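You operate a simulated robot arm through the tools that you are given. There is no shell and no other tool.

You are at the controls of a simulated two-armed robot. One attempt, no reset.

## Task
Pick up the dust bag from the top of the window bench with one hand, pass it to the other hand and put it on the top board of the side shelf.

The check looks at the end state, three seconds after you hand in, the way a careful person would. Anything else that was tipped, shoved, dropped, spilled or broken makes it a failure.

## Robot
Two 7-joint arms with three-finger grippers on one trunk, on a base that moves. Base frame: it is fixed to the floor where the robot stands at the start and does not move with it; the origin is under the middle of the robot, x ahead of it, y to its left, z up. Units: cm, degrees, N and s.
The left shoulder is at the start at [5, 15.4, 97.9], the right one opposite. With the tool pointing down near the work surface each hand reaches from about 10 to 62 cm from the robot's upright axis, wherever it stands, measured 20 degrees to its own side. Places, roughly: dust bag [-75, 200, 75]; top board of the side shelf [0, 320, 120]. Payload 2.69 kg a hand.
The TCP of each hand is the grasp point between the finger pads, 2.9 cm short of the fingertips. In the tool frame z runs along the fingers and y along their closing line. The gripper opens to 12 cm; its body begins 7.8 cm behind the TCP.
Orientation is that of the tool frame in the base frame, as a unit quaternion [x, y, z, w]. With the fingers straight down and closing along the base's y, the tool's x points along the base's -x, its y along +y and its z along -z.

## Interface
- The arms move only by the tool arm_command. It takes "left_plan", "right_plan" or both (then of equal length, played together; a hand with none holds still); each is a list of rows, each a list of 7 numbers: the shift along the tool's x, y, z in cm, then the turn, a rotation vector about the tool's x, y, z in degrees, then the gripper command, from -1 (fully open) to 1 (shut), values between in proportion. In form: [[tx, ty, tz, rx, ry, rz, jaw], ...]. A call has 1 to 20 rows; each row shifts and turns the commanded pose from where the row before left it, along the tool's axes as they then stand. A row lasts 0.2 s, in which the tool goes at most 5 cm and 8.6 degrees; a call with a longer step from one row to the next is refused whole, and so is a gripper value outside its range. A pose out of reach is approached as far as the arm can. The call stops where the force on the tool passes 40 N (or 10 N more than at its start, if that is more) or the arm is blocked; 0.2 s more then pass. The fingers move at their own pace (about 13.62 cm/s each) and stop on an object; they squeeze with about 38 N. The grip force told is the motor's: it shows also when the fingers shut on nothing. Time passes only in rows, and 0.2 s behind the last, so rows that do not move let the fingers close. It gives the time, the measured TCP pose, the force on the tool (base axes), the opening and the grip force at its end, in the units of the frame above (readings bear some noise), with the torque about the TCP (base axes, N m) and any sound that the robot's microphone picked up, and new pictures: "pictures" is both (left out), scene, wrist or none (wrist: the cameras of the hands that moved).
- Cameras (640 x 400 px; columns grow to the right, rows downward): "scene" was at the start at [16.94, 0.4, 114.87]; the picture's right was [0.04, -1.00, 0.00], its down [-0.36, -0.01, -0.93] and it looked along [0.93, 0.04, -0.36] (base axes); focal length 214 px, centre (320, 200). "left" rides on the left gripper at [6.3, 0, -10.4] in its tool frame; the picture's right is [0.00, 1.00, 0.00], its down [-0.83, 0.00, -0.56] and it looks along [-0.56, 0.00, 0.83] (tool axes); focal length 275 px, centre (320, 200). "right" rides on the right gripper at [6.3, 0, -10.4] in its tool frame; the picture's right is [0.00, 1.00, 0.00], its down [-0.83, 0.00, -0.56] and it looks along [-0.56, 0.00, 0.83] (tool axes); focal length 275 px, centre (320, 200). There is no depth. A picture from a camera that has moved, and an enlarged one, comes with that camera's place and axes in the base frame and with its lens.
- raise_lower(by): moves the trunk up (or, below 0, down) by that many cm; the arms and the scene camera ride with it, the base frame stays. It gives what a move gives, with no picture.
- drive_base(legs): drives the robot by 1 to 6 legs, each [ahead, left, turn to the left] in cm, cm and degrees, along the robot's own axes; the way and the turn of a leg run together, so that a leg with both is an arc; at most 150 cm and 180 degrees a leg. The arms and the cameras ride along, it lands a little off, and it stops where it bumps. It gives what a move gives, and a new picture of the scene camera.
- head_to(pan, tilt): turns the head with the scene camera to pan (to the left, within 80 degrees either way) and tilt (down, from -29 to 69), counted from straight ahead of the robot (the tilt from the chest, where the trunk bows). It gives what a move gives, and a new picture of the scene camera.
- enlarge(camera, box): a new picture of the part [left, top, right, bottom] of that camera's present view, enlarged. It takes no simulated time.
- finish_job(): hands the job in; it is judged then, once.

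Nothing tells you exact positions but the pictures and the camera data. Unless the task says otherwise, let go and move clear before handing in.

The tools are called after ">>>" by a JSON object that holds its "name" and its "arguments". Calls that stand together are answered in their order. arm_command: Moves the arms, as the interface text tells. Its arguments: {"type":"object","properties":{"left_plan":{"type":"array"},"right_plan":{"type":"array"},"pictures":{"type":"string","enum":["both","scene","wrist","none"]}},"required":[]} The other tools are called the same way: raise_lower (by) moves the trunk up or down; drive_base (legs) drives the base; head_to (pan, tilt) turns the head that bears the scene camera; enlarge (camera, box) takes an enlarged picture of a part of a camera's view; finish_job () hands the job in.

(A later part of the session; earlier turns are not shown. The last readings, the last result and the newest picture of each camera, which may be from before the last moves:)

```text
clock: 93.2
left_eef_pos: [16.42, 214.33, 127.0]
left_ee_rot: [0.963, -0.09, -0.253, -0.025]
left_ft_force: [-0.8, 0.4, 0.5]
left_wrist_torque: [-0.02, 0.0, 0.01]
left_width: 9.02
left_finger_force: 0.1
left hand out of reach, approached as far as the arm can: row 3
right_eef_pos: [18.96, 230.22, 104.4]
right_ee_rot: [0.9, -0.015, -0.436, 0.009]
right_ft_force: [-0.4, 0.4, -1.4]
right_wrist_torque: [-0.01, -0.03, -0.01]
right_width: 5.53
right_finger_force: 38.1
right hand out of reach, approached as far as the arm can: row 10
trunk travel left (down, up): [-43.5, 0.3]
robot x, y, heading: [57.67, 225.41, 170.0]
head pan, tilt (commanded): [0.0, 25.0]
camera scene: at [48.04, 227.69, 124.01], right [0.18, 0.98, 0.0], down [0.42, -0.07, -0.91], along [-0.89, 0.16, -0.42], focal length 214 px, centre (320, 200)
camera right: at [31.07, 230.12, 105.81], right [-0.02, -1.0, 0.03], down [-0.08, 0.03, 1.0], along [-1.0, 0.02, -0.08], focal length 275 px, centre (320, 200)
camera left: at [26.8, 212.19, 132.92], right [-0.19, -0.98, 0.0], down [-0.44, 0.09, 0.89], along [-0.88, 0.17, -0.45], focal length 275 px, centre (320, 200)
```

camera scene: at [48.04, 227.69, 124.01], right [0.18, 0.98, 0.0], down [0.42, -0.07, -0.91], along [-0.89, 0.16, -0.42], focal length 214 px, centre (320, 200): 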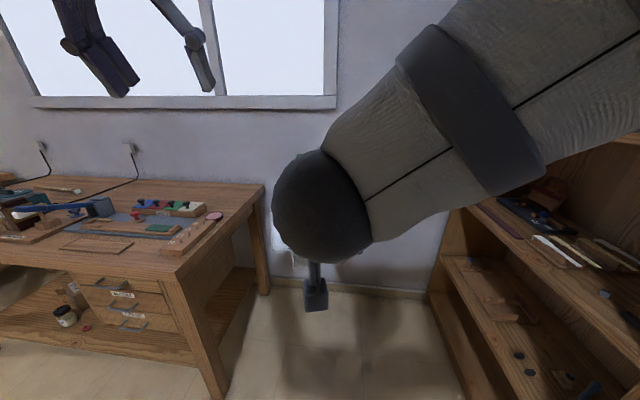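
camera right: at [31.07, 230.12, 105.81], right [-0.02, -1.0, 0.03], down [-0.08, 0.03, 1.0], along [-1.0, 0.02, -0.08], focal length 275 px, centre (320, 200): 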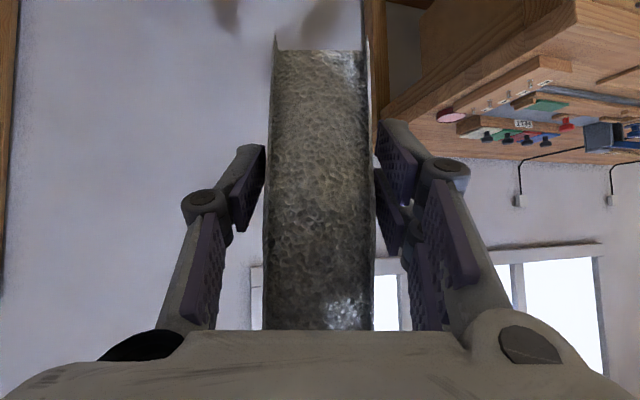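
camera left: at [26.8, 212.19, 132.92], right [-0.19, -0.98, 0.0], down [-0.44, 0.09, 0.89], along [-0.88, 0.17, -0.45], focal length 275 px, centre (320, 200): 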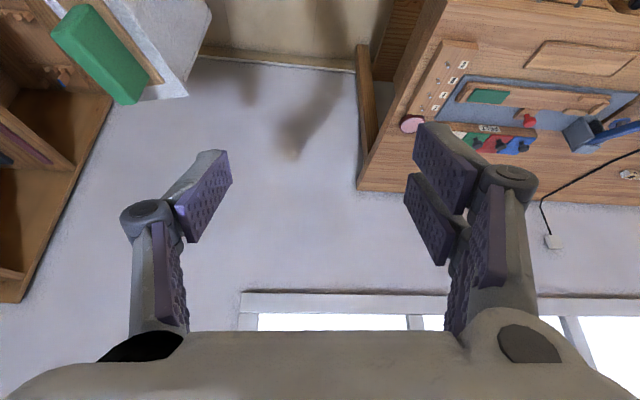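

The bag is upright and both hands point forward; the right arm is a bit folded near my head. I'll move the right hand forward, up and right so the bag will clear the top board.

>>> {"name": "arm_command", "arguments": {"right_plan": [[-2.58, -0.94, -1.09, 0, 0, 0, 1], [-2.58, -0.94, -1.09, 0, 0, 0, 1], [-2.58, -0.94, -1.09, 0, 0, 0, 1], [-2.58, -0.94, -1.09, 0, 0, 0, 1], [-2.58, -0.94, -1.09, 0, 0, 0, 1], [-2.58, -0.94, -1.09, 0, 0, 0, 1], [-2.58, -0.94, -1.09, 0, 0, 0, 1], [-2.58, -0.94, -1.09, 0, 0, 0, 1], [-2.58, -0.94, -1.09, 0, 0, 0, 1], [0, 0, 0, 0, 0, 0, 1]], "pictures": "both"}}

```text
clock: 95.4
left_eef_pos: [16.71, 214.35, 127.24]
left_ee_rot: [0.963, -0.092, -0.254, -0.026]
left_ft_force: [0.0, 0.5, -0.3]
left_wrist_torque: [0.02, 0.0, 0.02]
left_width: 8.97
left_finger_force: 0.1
right_eef_pos: [12.63, 239.61, 128.42]
right_ee_rot: [0.9, -0.015, -0.436, 0.009]
right_ft_force: [-0.3, -0.5, -0.3]
right_wrist_torque: [-0.03, -0.07, -0.02]
right_width: 5.54
right_finger_force: 37.7
trunk travel left (down, up): [-43.5, 0.3]
robot x, y, heading: [57.64, 226.24, 170.0]
head pan, tilt (commanded): [0.0, 25.0]
camera scene: at [48.04, 227.68, 124.01], right [0.18, 0.98, 0.0], down [0.42, -0.07, -0.91], along [-0.89, 0.16, -0.42], focal length 214 px, centre (320, 200)
camera right: at [24.65, 239.56, 129.95], right [-0.02, -1.0, 0.03], down [-0.08, 0.03, 1.0], along [-1.0, 0.01, -0.08], focal length 275 px, centre (320, 200)
```

scene: 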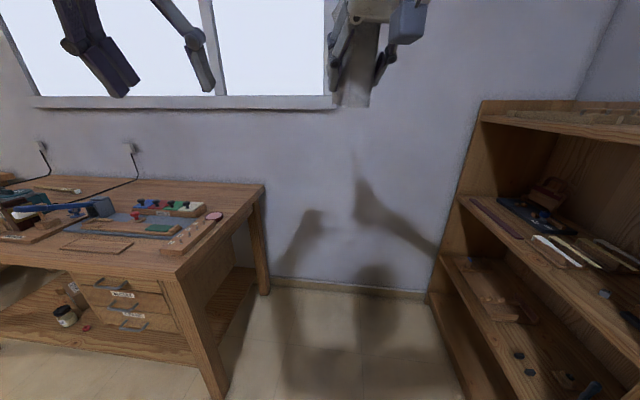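
right: 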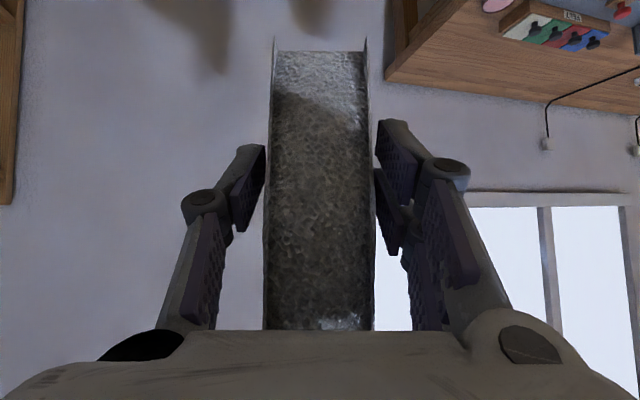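

The bag is raised clear of board height. I'll straighten its slight tilt, then turn the robot to face the bookcase.

>>> {"name": "arm_command", "arguments": {"right_plan": [[0, 0, 0, 1.06, 1.9, -1.28, 1], [0, 0, 0, 0, 0, 0, 1]], "pictures": "none"}}

>>> {"name": "drive_base", "arguments": {"legs": [[0, 8, 0], [0, 0, -97]]}}

```text
clock: 96.0
left_eef_pos: [16.53, 214.43, 127.19]
left_ee_rot: [0.963, -0.092, -0.253, -0.026]
left_ft_force: [0.0, -0.7, 0.0]
left_wrist_torque: [-0.02, -0.01, -0.01]
left_width: 9.01
left_finger_force: 0.1
right_eef_pos: [12.57, 239.57, 128.37]
right_ee_rot: [0.907, -0.009, -0.421, -0.004]
right_ft_force: [-0.1, -0.5, -0.9]
right_wrist_torque: [-0.02, -0.04, 0.02]
right_width: 5.53
right_finger_force: 37.9
trunk travel left (down, up): [-43.5, 0.3]
robot x, y, heading: [58.02, 225.69, 169.9]
head pan, tilt (commanded): [0.0, 25.0]
```

```text
clock: 101.3
left_eef_pos: [47.99, 260.23, 127.01]
left_ee_rot: [-0.586, 0.769, 0.152, 0.204]
left_ft_force: [-0.1, -0.2, 0.2]
left_wrist_torque: [0.01, 0.0, -0.01]
left_width: 9.0
left_finger_force: 0.1
right_eef_pos: [73.4, 262.03, 128.32]
right_ee_rot: [-0.609, 0.672, 0.283, 0.311]
right_ft_force: [0.3, 0.7, -0.7]
right_wrist_torque: [-0.03, 0.0, -0.01]
right_width: 5.54
right_finger_force: 38.3
trunk travel left (down, up): [-43.5, 0.3]
robot x, y, heading: [55.89, 218.31, 75.6]
head pan, tilt (commanded): [0.0, 25.0]
camera scene: at [58.71, 227.53, 124.01], right [0.97, -0.25, 0.0], down [-0.11, -0.41, -0.91], along [0.23, 0.88, -0.42], focal length 214 px, centre (320, 200)
```

scene: 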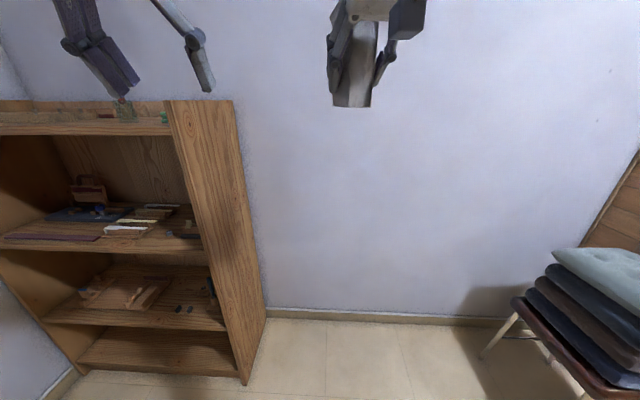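

I face the bookcase now; it is to my left front. I'll look at the board with the left wrist camera and the head camera.

>>> {"name": "enlarge", "arguments": {"camera": "left", "box": [0, 0, 640, 400]}}

>>> {"name": "enlarge", "arguments": {"camera": "scene", "box": [0, 80, 250, 236]}}

```text
1.00 times, centred on (320, 200) of left (not enlarged: the box is as wide or as high as the picture)
camera zoom: at [45.01, 249.74, 132.92], right [-0.96, 0.27, 0.0], down [0.12, 0.43, 0.89], along [0.24, 0.86, -0.45], focal length 275 px, centre (320, 200)
```

zoom: 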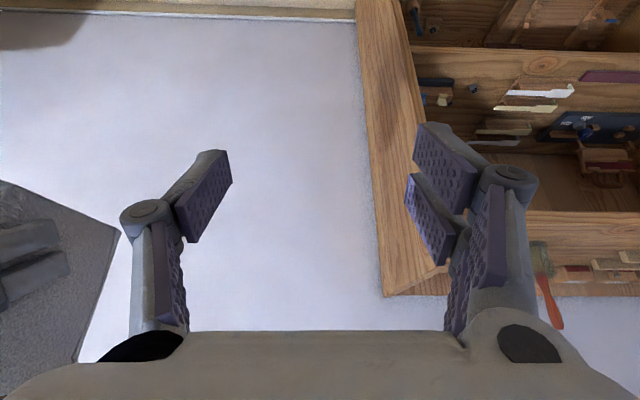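

```text
2.56 times, centred on (125, 158) of scene
camera zoom: at [58.71, 227.53, 124.01], right [0.97, -0.25, 0.0], down [-0.11, -0.41, -0.91], along [0.23, 0.88, -0.42], focal length 549 px, centre (819, 308)
```

zoom: 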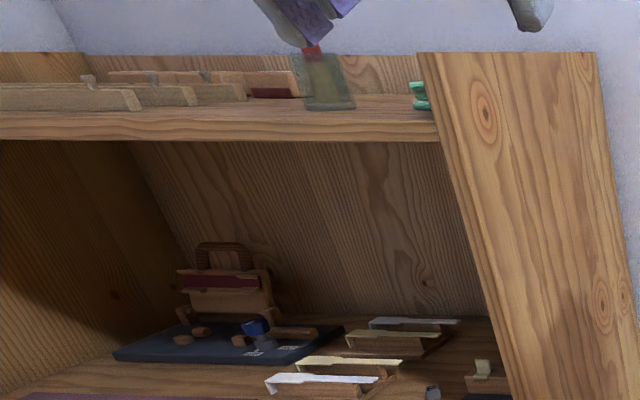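

The board top is at about z = 117.5; there is a free lane about 16 cm wide between the blocks (left) and the jar (right). I'll straighten the bag's heading, raise the left hand back as a lookout, and then slide over in front of that gap, still short of the bookcase.

>>> {"name": "arm_command", "arguments": {"left_plan": [[1.32, 1.17, -2.3, 0, 0, 0, -0.5], [1.32, 1.17, -2.3, 0, 0, 0, -0.5], [1.32, 1.17, -2.3, 0, 0, 0, -0.5], [1.32, 1.17, -2.3, 0, 0, 0, -0.5], [1.32, 1.17, -2.3, 0, 0, 0, -0.5], [1.32, 1.17, -2.3, 0, 0, 0, -0.5], [0, 0, 0, 0, 0, 0, -0.5]], "right_plan": [[0, 0, 0, 3.4, 0, 2.87, 1], [0, 0, 0, 3.4, 0, 2.87, 1], [0, 0, 0, 0, 0, 0, 1], [0, 0, 0, 0, 0, 0, 1], [0, 0, 0, 0, 0, 0, 1], [0, 0, 0, 0, 0, 0, 1], [0, 0, 0, 0, 0, 0, 1]], "pictures": "both"}}

```text
clock: 102.9
left_eef_pos: [40.36, 252.14, 130.89]
left_ee_rot: [-0.587, 0.768, 0.154, 0.203]
left_ft_force: [-0.4, 0.5, -0.2]
left_wrist_torque: [0.01, -0.02, 0.01]
left_width: 8.99
left_finger_force: 0.0
left hand out of reach, approached as far as the arm can: row 4, 5, 6
right_eef_pos: [73.41, 261.8, 128.26]
right_ee_rot: [-0.555, 0.718, 0.257, 0.332]
right_ft_force: [-0.4, 0.2, -0.5]
right_wrist_torque: [-0.02, 0.03, 0.0]
right_width: 5.56
right_finger_force: 37.8
trunk travel left (down, up): [-43.5, 0.3]
robot x, y, heading: [56.14, 217.67, 75.3]
head pan, tilt (commanded): [0.0, 25.0]
camera scene: at [58.72, 227.53, 124.01], right [0.97, -0.25, 0.0], down [-0.11, -0.41, -0.91], along [0.23, 0.88, -0.42], focal length 214 px, centre (320, 200)
camera right: at [70.42, 250.35, 130.27], right [-0.97, 0.25, 0.0], down [0.03, 0.11, 0.99], along [0.25, 0.96, -0.11], focal length 275 px, centre (320, 200)
camera left: at [37.43, 241.7, 136.7], right [-0.96, 0.27, 0.0], down [0.12, 0.43, 0.89], along [0.24, 0.86, -0.45], focal length 275 px, centre (320, 200)
```

scene: 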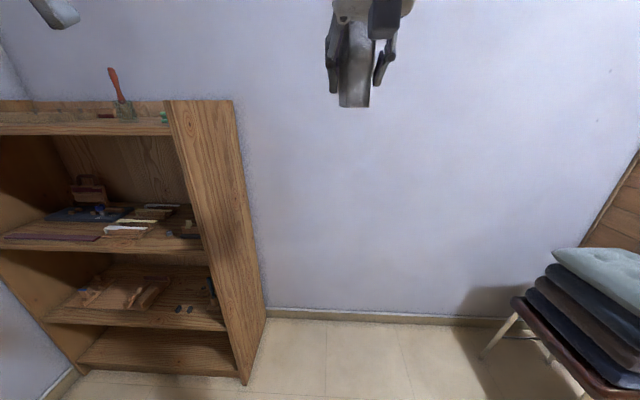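
right: 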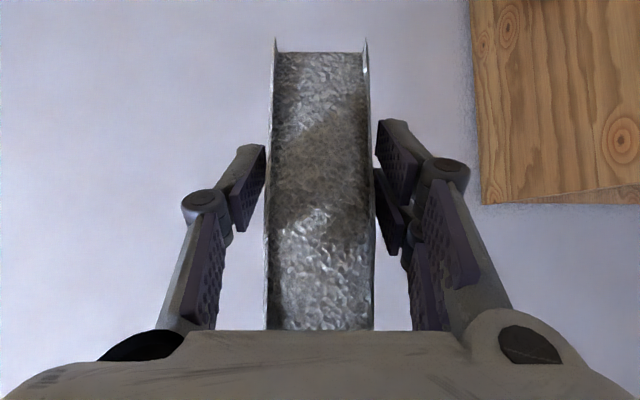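
left: 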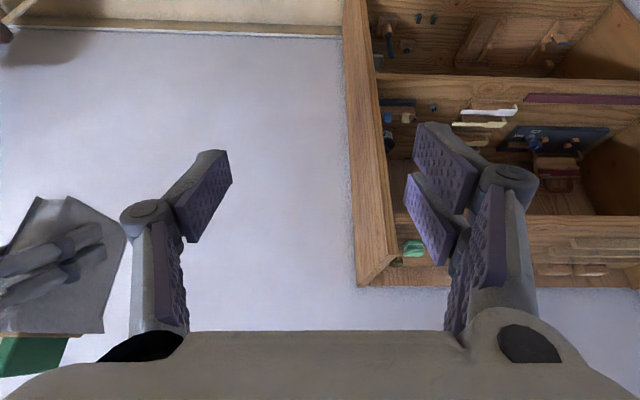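

Both arms are set. I'll slide left in front of the gap, staying short of the bookcase.

>>> {"name": "drive_base", "arguments": {"legs": [[0, 0, -2], [5, 62, 0]]}}

>>> {"name": "enlarge", "arguments": {"camera": "left", "box": [0, 0, 640, 400]}}

```text
clock: 108.4
left_eef_pos: [-17.41, 273.61, 130.9]
left_ee_rot: [-0.585, 0.77, 0.152, 0.203]
left_ft_force: [-0.4, -0.3, -0.5]
left_wrist_torque: [0.0, 0.0, 0.01]
left_width: 8.99
left_finger_force: 0.1
right_eef_pos: [15.61, 283.2, 128.36]
right_ee_rot: [-0.554, 0.718, 0.257, 0.333]
right_ft_force: [-0.2, 0.7, -1.3]
right_wrist_torque: [-0.04, 0.04, 0.0]
right_width: 5.54
right_finger_force: 37.6
trunk travel left (down, up): [-43.5, 0.3]
robot x, y, heading: [-1.42, 239.32, 75.1]
head pan, tilt (commanded): [0.0, 25.0]
camera scene: at [0.83, 248.89, 124.01], right [0.97, -0.26, 0.0], down [-0.11, -0.41, -0.91], along [0.23, 0.88, -0.42], focal length 214 px, centre (320, 200)
```

scene: 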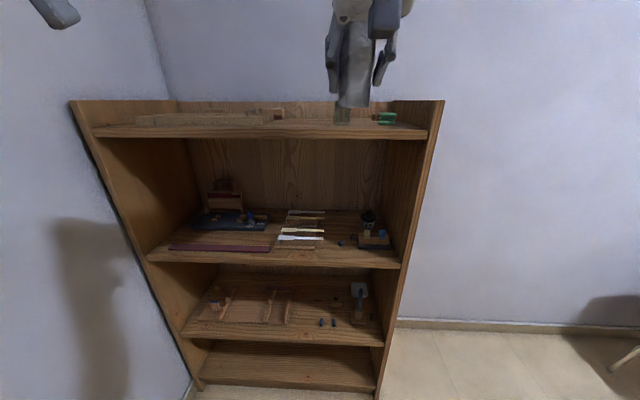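

```text
1.00 times, centred on (320, 200) of left (not enlarged: the box is as wide or as high as the picture)
camera zoom: at [-20.39, 263.14, 136.7], right [-0.96, 0.27, 0.0], down [0.12, 0.43, 0.89], along [0.24, 0.86, -0.45], focal length 275 px, centre (320, 200)
```

zoom: 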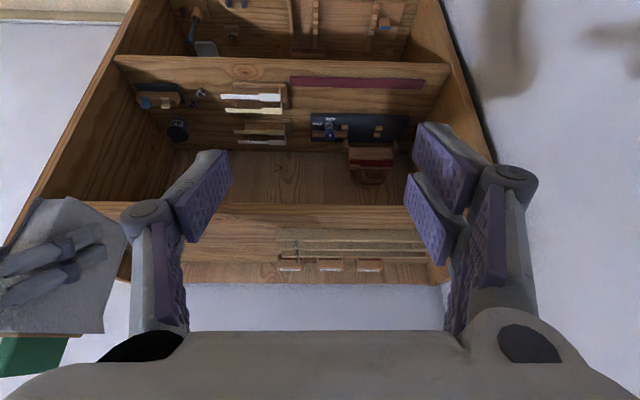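

The bookcase is straight ahead. I'll enlarge the top board in both cameras for exact positions.

>>> {"name": "enlarge", "arguments": {"camera": "scene", "box": [240, 80, 450, 150]}}

>>> {"name": "enlarge", "arguments": {"camera": "scene", "box": [60, 80, 270, 150]}}

>>> {"name": "enlarge", "arguments": {"camera": "left", "box": [100, 180, 480, 300]}}

```text
3.05 times, centred on (345, 115) of scene
camera zoom: at [0.83, 248.89, 124.01], right [0.97, -0.26, 0.0], down [-0.11, -0.41, -0.91], along [0.23, 0.88, -0.42], focal length 654 px, centre (244, 459)
```

zoom: 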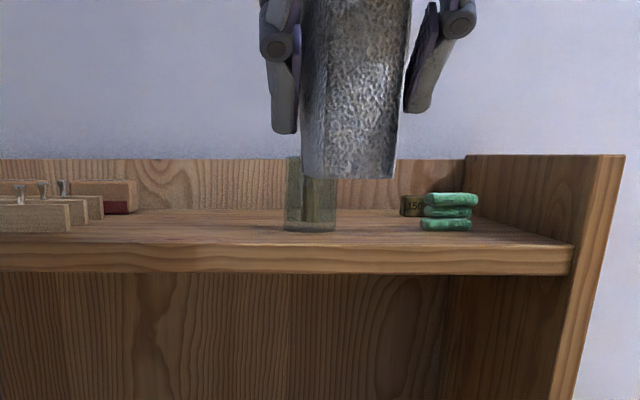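

```text
3.05 times, centred on (165, 115) of scene
camera zoom: at [0.83, 248.89, 124.01], right [0.97, -0.26, 0.0], down [-0.11, -0.41, -0.91], along [0.23, 0.88, -0.42], focal length 654 px, centre (792, 459)
```

zoom: 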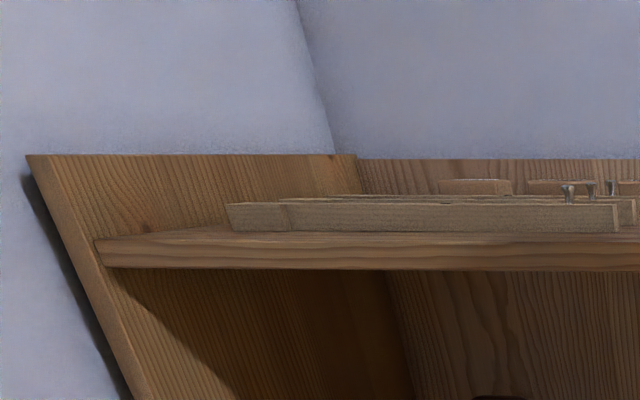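

```text
1.68 times, centred on (290, 240) of left
camera zoom: at [-20.39, 263.14, 136.7], right [-0.96, 0.27, 0.0], down [0.12, 0.43, 0.89], along [0.24, 0.86, -0.45], focal length 464 px, centre (370, 133)
```

zoom: 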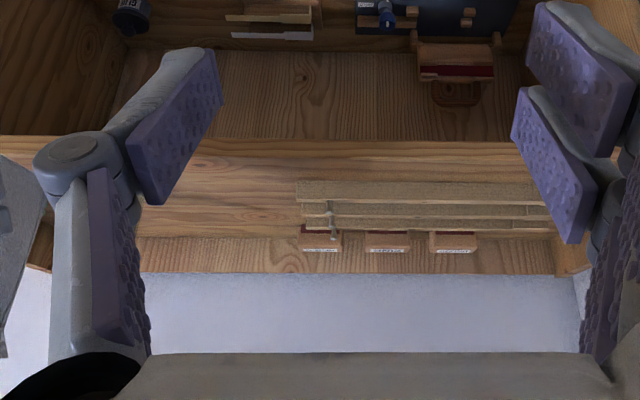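

Measured: board top z ≈ 118, front edge about 60 cm ahead of my axis, lane free between blocks and jar. I'll shift the bag left in line with the lane and a bit higher, then ease the base left and forward.

>>> {"name": "arm_command", "arguments": {"right_plan": [[-0.77, 2.5, -0.65, 0, 0, 0, 1], [-0.77, 2.5, -0.65, 0, 0, 0, 1], [-0.77, 2.5, -0.65, 0, 0, 0, 1], [0, 0, 0, 0, 0, 0, 1]], "pictures": "none"}}

>>> {"name": "drive_base", "arguments": {"legs": [[0, 4, -1.5], [8, 0, 0]]}}

>>> {"name": "enlarge", "arguments": {"camera": "left", "box": [0, 0, 640, 400]}}

```text
clock: 109.4
left_eef_pos: [-17.37, 273.51, 130.94]
left_ee_rot: [-0.585, 0.77, 0.152, 0.203]
left_ft_force: [-0.2, -0.3, -0.4]
left_wrist_torque: [-0.02, 0.04, -0.02]
left_width: 8.98
left_finger_force: 0.0
right_eef_pos: [8.4, 284.93, 131.25]
right_ee_rot: [-0.554, 0.719, 0.257, 0.333]
right_ft_force: [0.5, 0.4, -1.1]
right_wrist_torque: [-0.06, -0.01, 0.03]
right_width: 5.52
right_finger_force: 37.6
trunk travel left (down, up): [-43.5, 0.3]
robot x, y, heading: [-1.44, 239.21, 75.3]
head pan, tilt (commanded): [0.0, 25.0]
```

```text
clock: 111.1
left_eef_pos: [-18.21, 282.57, 130.99]
left_ee_rot: [-0.574, 0.778, 0.15, 0.206]
left_ft_force: [0.7, 0.4, 0.1]
left_wrist_torque: [-0.02, 0.02, 0.01]
left_width: 9.02
left_finger_force: 0.1
right_eef_pos: [7.83, 293.36, 131.34]
right_ee_rot: [-0.545, 0.725, 0.253, 0.336]
right_ft_force: [0.7, -0.2, -2.2]
right_wrist_torque: [-0.08, 0.05, -0.03]
right_width: 5.54
right_finger_force: 38.1
trunk travel left (down, up): [-43.5, 0.3]
robot x, y, heading: [-3.42, 247.69, 73.4]
head pan, tilt (commanded): [0.0, 25.0]
camera scene: at [-0.58, 257.51, 124.02], right [0.96, -0.28, 0.0], down [-0.12, -0.41, -0.91], along [0.25, 0.87, -0.42], focal length 214 px, centre (320, 200)
```

scene: 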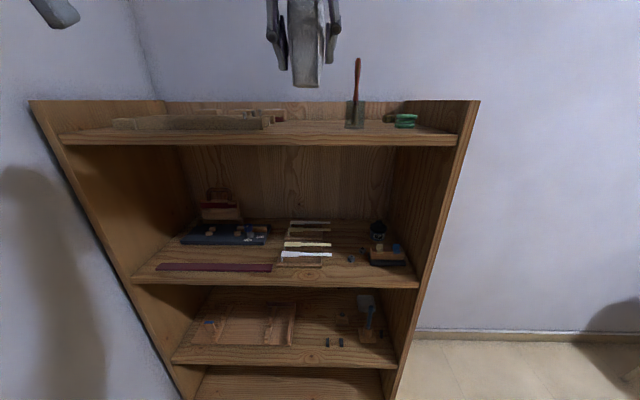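

```text
1.00 times, centred on (320, 200) of left (not enlarged: the box is as wide or as high as the picture)
camera zoom: at [-21.42, 272.3, 136.72], right [-0.95, 0.3, 0.0], down [0.13, 0.43, 0.89], along [0.27, 0.85, -0.45], focal length 275 px, centre (320, 200)
```

zoom: 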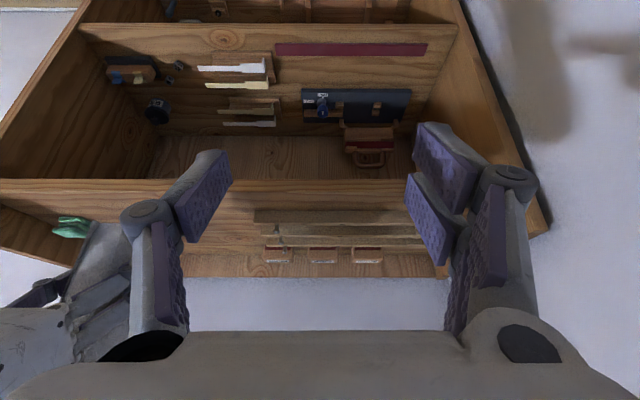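

The bag hangs in line with the free gap between blocks and jar. I'll enlarge for a last measure of the board before moving over it.

>>> {"name": "enlarge", "arguments": {"camera": "scene", "box": [220, 0, 440, 150]}}

>>> {"name": "enlarge", "arguments": {"camera": "left", "box": [40, 160, 300, 300]}}

```text
2.67 times, centred on (330, 75) of scene
camera zoom: at [-0.58, 257.51, 124.02], right [0.96, -0.28, 0.0], down [-0.12, -0.41, -0.91], along [0.25, 0.87, -0.42], focal length 572 px, centre (293, 533)
```

zoom: 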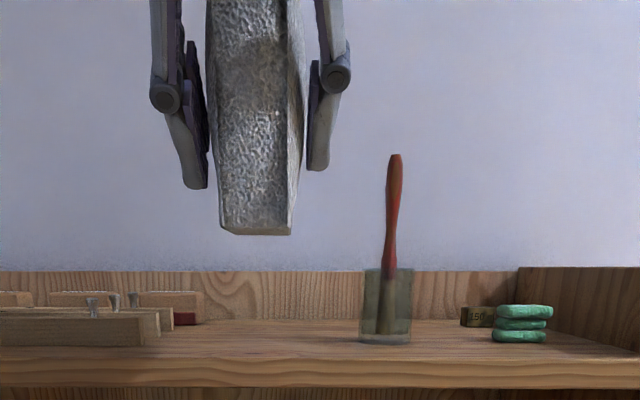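

```text
2.46 times, centred on (170, 230) of left
camera zoom: at [-21.42, 272.3, 136.72], right [-0.95, 0.3, 0.0], down [0.13, 0.43, 0.89], along [0.27, 0.85, -0.45], focal length 678 px, centre (689, 126)
```

zoom: 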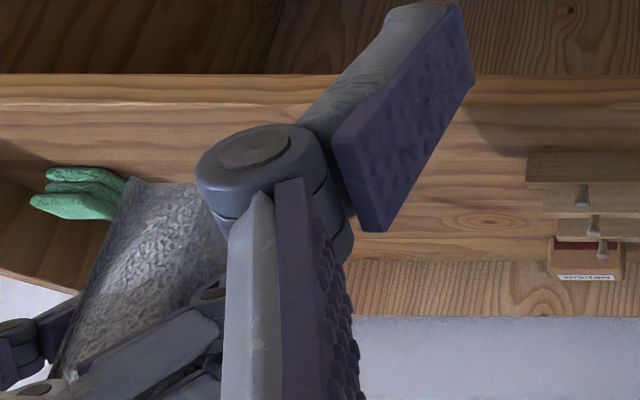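

Board top z ≈ 118.1, front edge at 100.4 in my room axis; the bag is in the lane. I'll move it forward 9.6 cm over the board, still 8 cm above it.

>>> {"name": "arm_command", "arguments": {"right_plan": [[-1.55, 0.2, 1.83, 0, 0, 0, 1], [-1.55, 0.2, 1.83, 0, 0, 0, 1], [-1.55, 0.2, 1.83, 0, 0, 0, 1], [-1.55, 0.2, 1.83, 0, 0, 0, 1], [0, 0, 0, 0, 0, 0, 1]], "pictures": "both"}}

>>> {"name": "enlarge", "arguments": {"camera": "scene", "box": [220, 0, 440, 150]}}

>>> {"name": "enlarge", "arguments": {"camera": "left", "box": [0, 0, 640, 400]}}

```text
clock: 112.3
left_eef_pos: [-18.23, 282.5, 130.96]
left_ee_rot: [-0.575, 0.777, 0.151, 0.206]
left_ft_force: [-0.8, -0.3, -1.4]
left_wrist_torque: [0.01, -0.01, 0.01]
left_width: 8.99
left_finger_force: 0.0
right_eef_pos: [8.89, 298.56, 129.92]
right_ee_rot: [-0.544, 0.725, 0.253, 0.337]
right_ft_force: [-0.3, 0.6, -1.8]
right_wrist_torque: [-0.05, 0.01, 0.02]
right_width: 5.52
right_finger_force: 38.2
right hand out of reach, approached as far as the arm can: row 2, 3, 4
trunk travel left (down, up): [-43.5, 0.3]
robot x, y, heading: [-3.34, 247.92, 73.5]
head pan, tilt (commanded): [0.0, 25.0]
camera scene: at [-0.6, 257.44, 124.02], right [0.96, -0.28, 0.0], down [-0.12, -0.41, -0.91], along [0.25, 0.87, -0.42], focal length 214 px, centre (320, 200)
camera right: at [5.61, 287.15, 131.81], right [-0.96, 0.28, 0.0], down [0.03, 0.11, 0.99], along [0.27, 0.96, -0.11], focal length 275 px, centre (320, 200)
```

scene: 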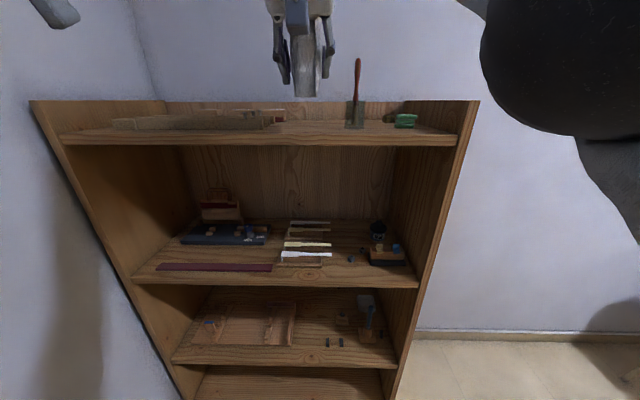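
right: 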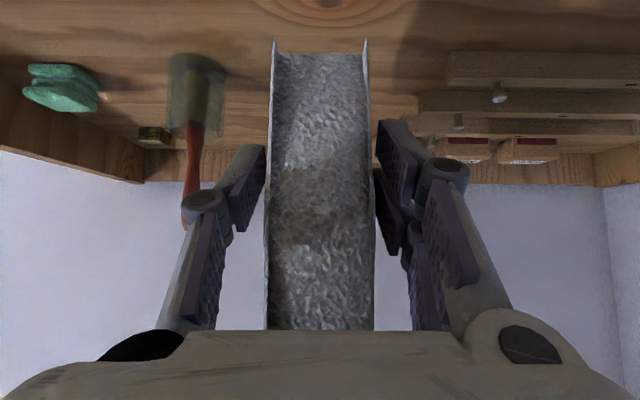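

```text
2.67 times, centred on (330, 75) of scene
camera zoom: at [-0.6, 257.44, 124.02], right [0.96, -0.28, 0.0], down [-0.12, -0.41, -0.91], along [0.25, 0.87, -0.42], focal length 572 px, centre (293, 533)
```

zoom: 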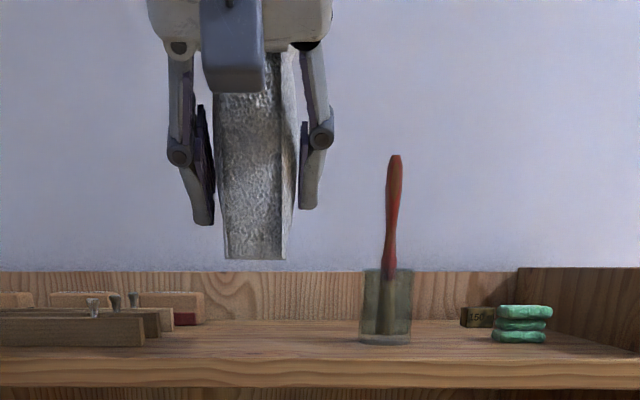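

```text
1.00 times, centred on (320, 200) of left (not enlarged: the box is as wide or as high as the picture)
camera zoom: at [-21.44, 272.22, 136.72], right [-0.95, 0.3, 0.0], down [0.13, 0.43, 0.89], along [0.27, 0.85, -0.45], focal length 275 px, centre (320, 200)
```

zoom: 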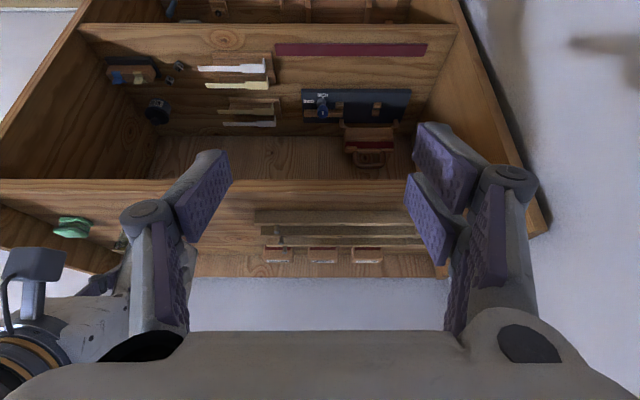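

The arm is at the end of its reach there, so I'll pull the hand back a little and drive the base forward instead.

>>> {"name": "arm_command", "arguments": {"right_plan": [[1.13, 0, -1.34, 0, 0, 0, 1], [1.13, 0, -1.34, 0, 0, 0, 1], [0, 0, 0, 0, 0, 0, 1]], "pictures": "none"}}

>>> {"name": "drive_base", "arguments": {"legs": [[8, 0, 0]]}}

>>> {"name": "enlarge", "arguments": {"camera": "right", "box": [0, 0, 640, 400]}}

>>> {"name": "enlarge", "arguments": {"camera": "scene", "box": [220, 0, 440, 150]}}

```text
clock: 113.1
left_eef_pos: [-18.2, 282.67, 130.94]
left_ee_rot: [-0.576, 0.777, 0.151, 0.206]
left_ft_force: [-0.2, 0.3, -0.8]
left_wrist_torque: [0.0, -0.02, -0.01]
left_width: 9.0
left_finger_force: 0.1
right_eef_pos: [8.15, 295.28, 129.75]
right_ee_rot: [-0.544, 0.726, 0.253, 0.336]
right_ft_force: [0.0, 0.1, -2.3]
right_wrist_torque: [-0.02, 0.0, 0.04]
right_width: 5.54
right_finger_force: 37.7
trunk travel left (down, up): [-43.5, 0.3]
robot x, y, heading: [-3.22, 247.73, 73.5]
head pan, tilt (commanded): [0.0, 25.0]
```

```text
clock: 114.1
left_eef_pos: [-16.06, 289.81, 130.88]
left_ee_rot: [-0.575, 0.777, 0.151, 0.206]
left_ft_force: [-0.3, 0.1, -0.3]
left_wrist_torque: [-0.01, 0.01, 0.0]
left_width: 9.01
left_finger_force: 0.0
right_eef_pos: [10.26, 302.55, 129.93]
right_ee_rot: [-0.545, 0.725, 0.253, 0.337]
right_ft_force: [0.8, 0.2, -1.9]
right_wrist_torque: [-0.03, 0.0, -0.01]
right_width: 5.5
right_finger_force: 38.1
trunk travel left (down, up): [-43.5, 0.3]
robot x, y, heading: [-1.33, 255.3, 74.1]
head pan, tilt (commanded): [0.0, 25.0]
camera scene: at [1.55, 264.85, 124.02], right [0.96, -0.28, 0.0], down [-0.12, -0.41, -0.91], along [0.25, 0.87, -0.42], focal length 214 px, centre (320, 200)
```

scene: 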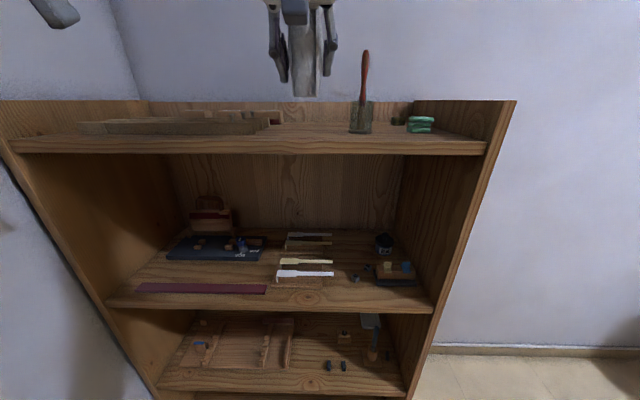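

```text
1.00 times, centred on (320, 200) of right (not enlarged: the box is as wide or as high as the picture)
camera zoom: at [6.87, 291.15, 131.78], right [-0.96, 0.27, 0.0], down [0.03, 0.11, 0.99], along [0.27, 0.96, -0.11], focal length 275 px, centre (320, 200)
```

zoom: 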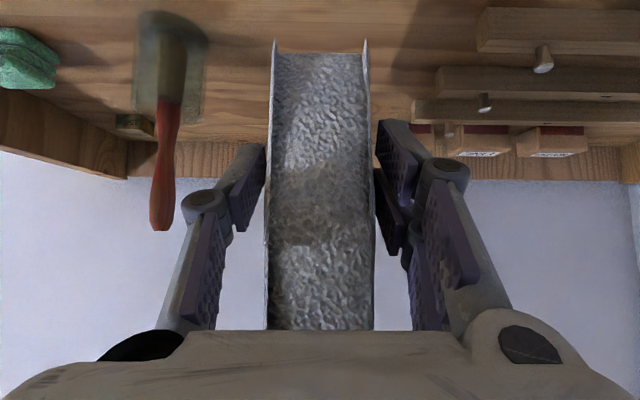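

```text
2.67 times, centred on (330, 75) of scene
camera zoom: at [1.55, 264.85, 124.02], right [0.96, -0.28, 0.0], down [-0.12, -0.41, -0.91], along [0.25, 0.87, -0.42], focal length 572 px, centre (293, 533)
```

zoom: 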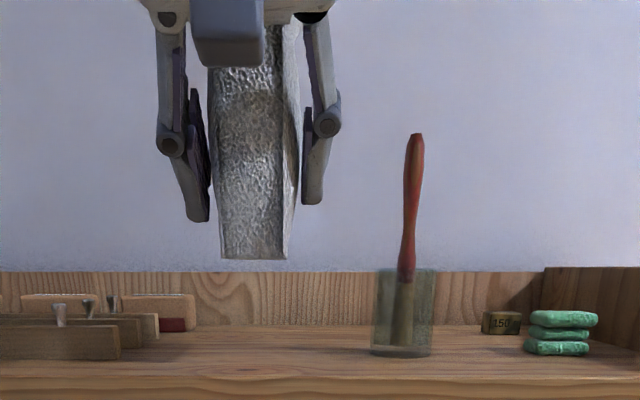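

The hand is right over the spot, in the middle of the lane, with the bag's bottom about 6.6 cm above the board. I'll lower it most of the way (and 1 cm further in), then look.

>>> {"name": "arm_command", "arguments": {"right_plan": [[0.945, 0.15, 1.125, 0, 0, 0, 1], [0.945, 0.15, 1.125, 0, 0, 0, 1], [0.945, 0.15, 1.125, 0, 0, 0, 1], [0.945, 0.15, 1.125, 0, 0, 0, 1], [0, 0, 0, 0, 0, 0, 1]], "pictures": "wrist"}}

>>> {"name": "enlarge", "arguments": {"camera": "scene", "box": [220, 0, 440, 150]}}

```text
clock: 115.3
left_eef_pos: [-16.1, 289.78, 130.78]
left_ee_rot: [-0.575, 0.777, 0.15, 0.206]
left_ft_force: [-0.1, 0.2, -0.2]
left_wrist_torque: [0.0, 0.01, 0.01]
left_width: 9.0
left_finger_force: 0.0
right_eef_pos: [10.03, 303.55, 124.18]
right_ee_rot: [-0.545, 0.725, 0.253, 0.337]
right_ft_force: [-0.8, 0.5, -1.6]
right_wrist_torque: [-0.05, -0.02, -0.02]
right_width: 5.55
right_finger_force: 37.7
trunk travel left (down, up): [-43.5, 0.3]
robot x, y, heading: [-0.96, 255.64, 73.7]
head pan, tilt (commanded): [0.0, 25.0]
camera right: at [6.64, 292.15, 126.05], right [-0.96, 0.27, 0.0], down [0.03, 0.11, 0.99], along [0.27, 0.96, -0.11], focal length 275 px, centre (320, 200)
```

right: 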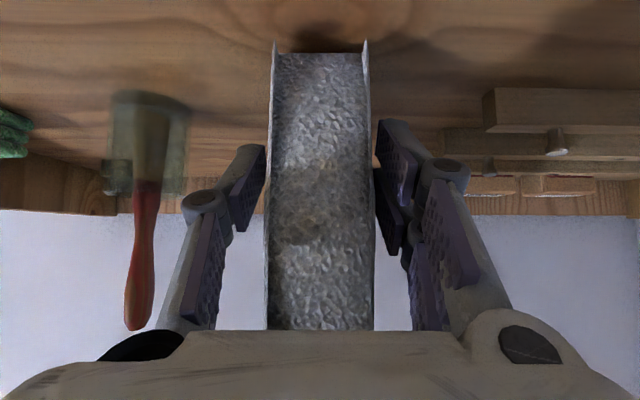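

```text
2.67 times, centred on (330, 75) of scene
camera zoom: at [1.52, 264.79, 124.02], right [0.96, -0.28, 0.0], down [-0.12, -0.41, -0.91], along [0.25, 0.87, -0.42], focal length 572 px, centre (293, 533)
```

zoom: 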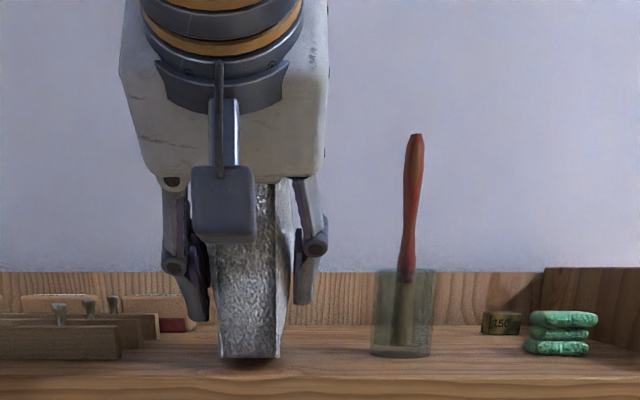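

The bag is about 0.8 cm above the board. I'll lower in small steps, watching for an upward force.

>>> {"name": "arm_command", "arguments": {"right_plan": [[0.19, 0, 0.16, 0, 0, 0, 1], [0.19, 0, 0.16, 0, 0, 0, 1], [0.076, 0, 0.065, 0, 0, 0, 1], [0, 0, 0, 0, 0, 0, 1]], "pictures": "none"}}

>>> {"name": "enlarge", "arguments": {"camera": "scene", "box": [270, 100, 370, 160]}}

```text
clock: 116.3
left_eef_pos: [-16.15, 289.9, 130.95]
left_ee_rot: [-0.576, 0.776, 0.151, 0.207]
left_ft_force: [-0.1, 0.7, -1.0]
left_wrist_torque: [0.0, 0.0, -0.01]
left_width: 9.03
left_finger_force: 0.0
right_eef_pos: [9.77, 303.73, 123.44]
right_ee_rot: [-0.545, 0.725, 0.253, 0.336]
right_ft_force: [0.9, -0.4, -1.6]
right_wrist_torque: [-0.04, 0.0, 0.04]
right_width: 5.52
right_finger_force: 38.0
trunk travel left (down, up): [-43.5, 0.3]
robot x, y, heading: [-1.17, 255.52, 73.7]
head pan, tilt (commanded): [0.0, 25.0]
```

```text
6.40 times, centred on (320, 130) of scene
camera zoom: at [1.54, 264.8, 124.01], right [0.96, -0.28, 0.0], down [-0.12, -0.41, -0.91], along [0.25, 0.87, -0.42], focal length 1373 px, centre (320, 648)
```

zoom: 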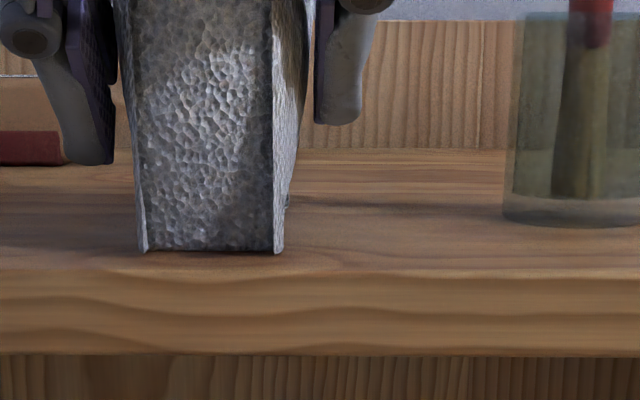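

It's almost touching. A few more small steps down.

>>> {"name": "arm_command", "arguments": {"right_plan": [[0.115, 0, 0.097, 0, 0, 0, 1], [0.115, 0, 0.097, 0, 0, 0, 1], [0, 0, 0, 0, 0, 0, 1]], "pictures": "none"}}

>>> {"name": "enlarge", "arguments": {"camera": "scene", "box": [270, 100, 370, 160]}}

```text
clock: 117.1
left_eef_pos: [-16.16, 289.74, 130.92]
left_ee_rot: [-0.575, 0.777, 0.15, 0.206]
left_ft_force: [0.6, -1.0, 0.2]
left_wrist_torque: [0.04, 0.03, 0.0]
left_width: 9.01
left_finger_force: 0.1
right_eef_pos: [9.77, 303.55, 123.45]
right_ee_rot: [-0.544, 0.725, 0.255, 0.338]
right_ft_force: [0.5, 7.3, 17.9]
right_wrist_torque: [-0.17, -0.21, 0.09]
right_width: 5.52
right_finger_force: 37.6
trunk travel left (down, up): [-43.5, 0.3]
robot x, y, heading: [-1.05, 255.59, 74.0]
head pan, tilt (commanded): [0.0, 25.0]
```

```text
6.40 times, centred on (320, 130) of scene
camera zoom: at [1.48, 264.78, 124.04], right [0.96, -0.28, 0.0], down [-0.12, -0.41, -0.91], along [0.25, 0.87, -0.42], focal length 1373 px, centre (320, 648)
```

zoom: 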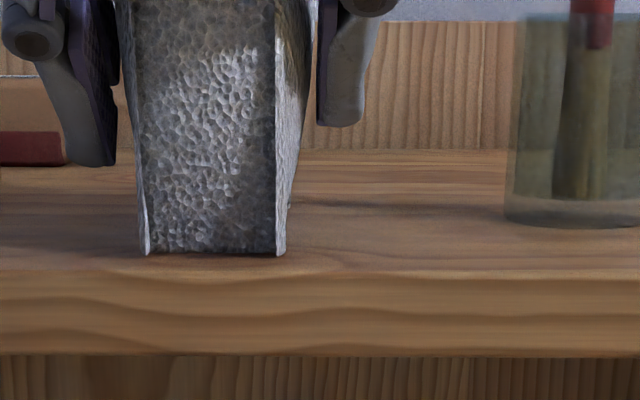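

The bag now rests on the board (18 N upward). I'll ease off the pressure slightly before letting go.

>>> {"name": "arm_command", "arguments": {"right_plan": [[-0.13, 0, -0.11, 0, 0, 0, 1], [0, 0, 0, 0, 0, 0, 1]], "pictures": "none"}}

```text
clock: 117.7
left_eef_pos: [-16.19, 289.81, 130.85]
left_ee_rot: [-0.575, 0.777, 0.15, 0.207]
left_ft_force: [0.3, 0.2, -0.6]
left_wrist_torque: [0.01, 0.01, 0.06]
left_width: 8.98
left_finger_force: 0.1
right_eef_pos: [9.72, 303.53, 123.51]
right_ee_rot: [-0.544, 0.726, 0.253, 0.337]
right_ft_force: [-0.9, 6.3, 18.1]
right_wrist_torque: [-0.16, -0.01, -0.01]
right_width: 5.54
right_finger_force: 38.3
trunk travel left (down, up): [-43.5, 0.3]
robot x, y, heading: [-1.1, 255.4, 73.8]
head pan, tilt (commanded): [0.0, 25.0]
```

Still about 18 N; I'll raise a touch more.

>>> {"name": "arm_command", "arguments": {"right_plan": [[-0.09, 0, -0.075, 0, 0, 0, 1], [0, 0, 0, 0, 0, 0, 1]], "pictures": "none"}}

```text
clock: 118.3
left_eef_pos: [-16.1, 289.76, 130.87]
left_ee_rot: [-0.575, 0.777, 0.15, 0.206]
left_ft_force: [0.3, -0.3, -0.7]
left_wrist_torque: [0.01, -0.01, 0.01]
left_width: 9.01
left_finger_force: 0.1
right_eef_pos: [9.71, 303.75, 123.34]
right_ee_rot: [-0.545, 0.725, 0.253, 0.337]
right_ft_force: [0.3, 5.0, 14.5]
right_wrist_torque: [-0.19, 0.11, -0.07]
right_width: 5.54
right_finger_force: 38.2
trunk travel left (down, up): [-43.5, 0.3]
robot x, y, heading: [-0.84, 255.35, 74.0]
head pan, tilt (commanded): [0.0, 25.0]
```

>>> {"name": "arm_command", "arguments": {"right_plan": [[-0.13, 0, -0.11, 0, 0, 0, 1], [0, 0, 0, 0, 0, 0, 1]], "pictures": "none"}}

>>> {"name": "enlarge", "arguments": {"camera": "scene", "box": [240, 20, 400, 160]}}

```text
clock: 118.9
left_eef_pos: [-16.15, 289.97, 130.88]
left_ee_rot: [-0.576, 0.777, 0.15, 0.206]
left_ft_force: [0.5, -0.2, -0.6]
left_wrist_torque: [-0.02, 0.0, -0.01]
left_width: 9.0
left_finger_force: 0.1
right_eef_pos: [9.98, 303.64, 123.55]
right_ee_rot: [-0.546, 0.725, 0.252, 0.335]
right_ft_force: [-0.7, 0.1, 3.2]
right_wrist_torque: [0.24, 0.0, 0.06]
right_width: 5.5
right_finger_force: 37.8
trunk travel left (down, up): [-43.5, 0.3]
robot x, y, heading: [-1.13, 255.48, 73.8]
head pan, tilt (commanded): [0.0, 25.0]
```

```text
2.86 times, centred on (320, 90) of scene
camera zoom: at [1.53, 264.79, 124.0], right [0.96, -0.28, 0.0], down [-0.12, -0.41, -0.91], along [0.25, 0.87, -0.42], focal length 613 px, centre (320, 514)
```

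zoom: 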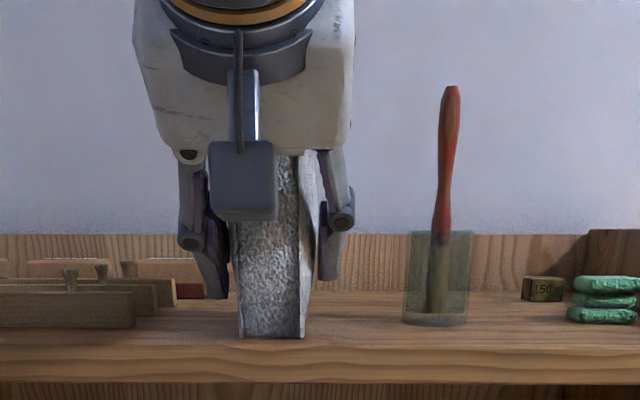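

The bag is now resting lightly on the board. I'll open the right hand gently.

>>> {"name": "arm_command", "arguments": {"right_plan": [[0, 0, 0, 0, 0, 0, 0.06], [0, 0, 0, 0, 0, 0, 0.0], [0, 0, 0, 0, 0, 0, -0.15], [0, 0, 0, 0, 0, 0, -0.35], [0, 0, 0, 0, 0, 0, -0.45], [0, 0, 0, 0, 0, 0, -0.45]], "pictures": "both"}}

>>> {"name": "enlarge", "arguments": {"camera": "scene", "box": [240, 20, 400, 160]}}

```text
clock: 120.3
left_eef_pos: [-16.06, 289.83, 130.99]
left_ee_rot: [-0.576, 0.777, 0.151, 0.206]
left_ft_force: [0.2, 0.0, -0.3]
left_wrist_torque: [0.0, 0.02, 0.0]
left_width: 9.0
left_finger_force: 0.1
right_eef_pos: [9.77, 303.56, 123.65]
right_ee_rot: [-0.545, 0.725, 0.253, 0.337]
right_ft_force: [1.0, 0.0, 0.0]
right_wrist_torque: [0.0, 0.02, 0.01]
right_width: 8.7
right_finger_force: 0.0
trunk travel left (down, up): [-43.5, 0.3]
robot x, y, heading: [-1.11, 255.3, 74.1]
head pan, tilt (commanded): [0.0, 25.0]
camera scene: at [1.53, 264.8, 124.01], right [0.96, -0.28, 0.0], down [-0.12, -0.41, -0.91], along [0.25, 0.87, -0.42], focal length 214 px, centre (320, 200)
camera right: at [6.55, 292.14, 125.51], right [-0.96, 0.27, 0.0], down [0.03, 0.11, 0.99], along [0.27, 0.96, -0.11], focal length 275 px, centre (320, 200)
```

scene: 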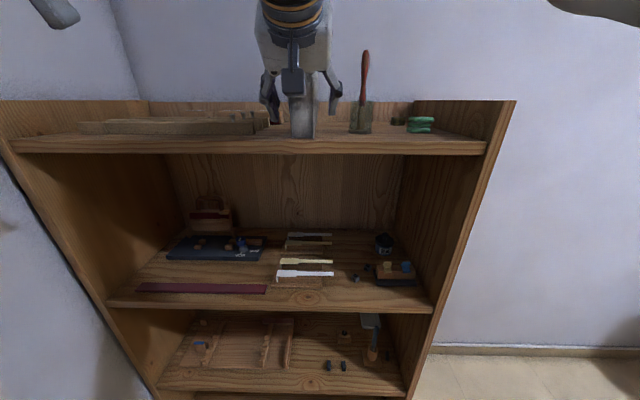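
right: 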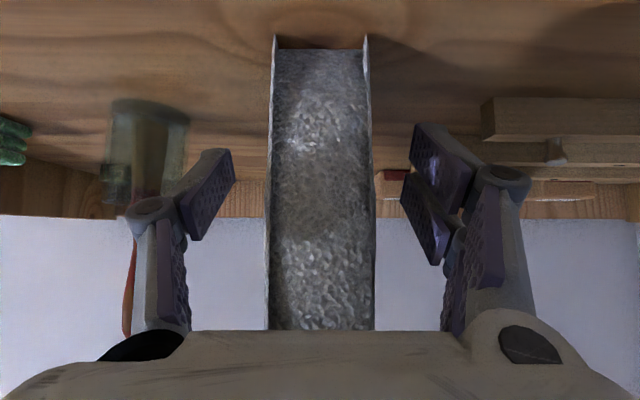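

```text
2.86 times, centred on (320, 90) of scene
camera zoom: at [1.53, 264.8, 124.01], right [0.96, -0.28, 0.0], down [-0.12, -0.41, -0.91], along [0.25, 0.87, -0.42], focal length 613 px, centre (320, 514)
```

zoom: 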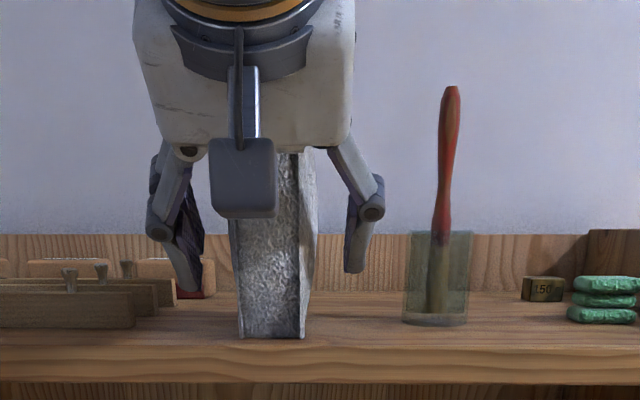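

The bag stands by itself on the board. I'll draw the right hand straight back along its own axis.

>>> {"name": "arm_command", "arguments": {"right_plan": [[0, 0, -0.8, 0, 0, 0, -0.45], [0, 0, -1.2, 0, 0, 0, -0.45], [0, 0, -1.8, 0, 0, 0, -0.45], [0, 0, -2.2, 0, 0, 0, -0.45], [0, 0, -2.5, 0, 0, 0, -0.45], [0, 0, -2.5, 0, 0, 0, -0.45], [0, 0, 0, 0, 0, 0, -0.45]], "pictures": "both"}}

>>> {"name": "enlarge", "arguments": {"camera": "scene", "box": [240, 20, 400, 160]}}

```text
clock: 121.9
left_eef_pos: [-16.04, 289.96, 130.85]
left_ee_rot: [-0.575, 0.777, 0.151, 0.206]
left_ft_force: [0.3, 0.2, 0.7]
left_wrist_torque: [0.01, 0.0, 0.01]
left_width: 8.97
left_finger_force: 0.1
right_eef_pos: [7.58, 295.4, 130.81]
right_ee_rot: [-0.545, 0.725, 0.253, 0.336]
right_ft_force: [-0.8, 0.7, 0.7]
right_wrist_torque: [0.0, 0.01, 0.02]
right_width: 8.68
right_finger_force: 0.0
trunk travel left (down, up): [-43.5, 0.3]
robot x, y, heading: [-1.21, 255.57, 73.8]
head pan, tilt (commanded): [0.0, 25.0]
camera scene: at [1.54, 264.84, 124.0], right [0.96, -0.28, 0.0], down [-0.12, -0.41, -0.91], along [0.25, 0.87, -0.42], focal length 214 px, centre (320, 200)
camera right: at [4.29, 284.02, 132.76], right [-0.96, 0.27, 0.0], down [0.03, 0.11, 0.99], along [0.27, 0.96, -0.11], focal length 275 px, centre (320, 200)
```

scene: 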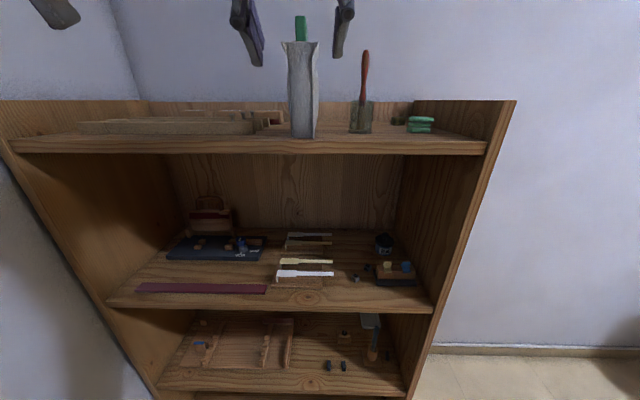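
right: 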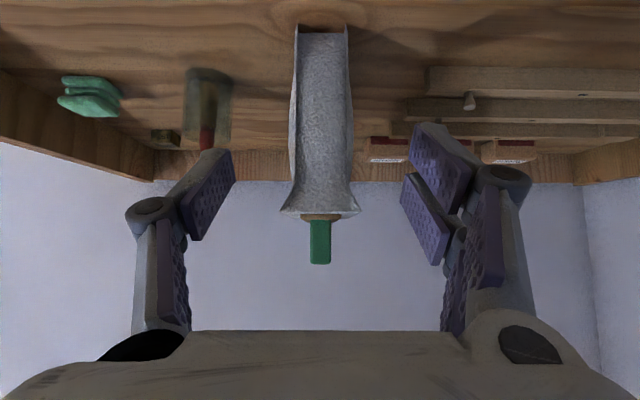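

```text
2.86 times, centred on (320, 90) of scene
camera zoom: at [1.54, 264.84, 124.0], right [0.96, -0.28, 0.0], down [-0.12, -0.41, -0.91], along [0.25, 0.87, -0.42], focal length 613 px, centre (320, 514)
```

zoom: 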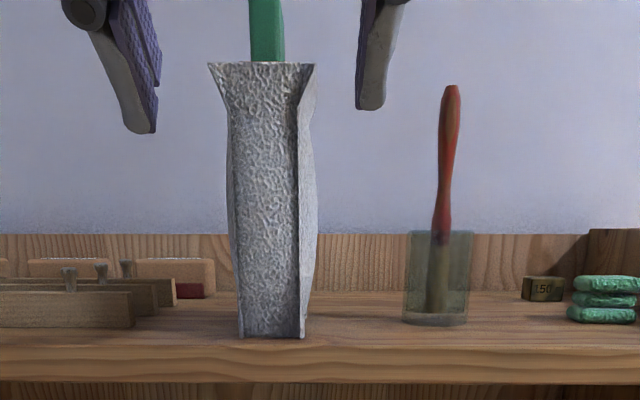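

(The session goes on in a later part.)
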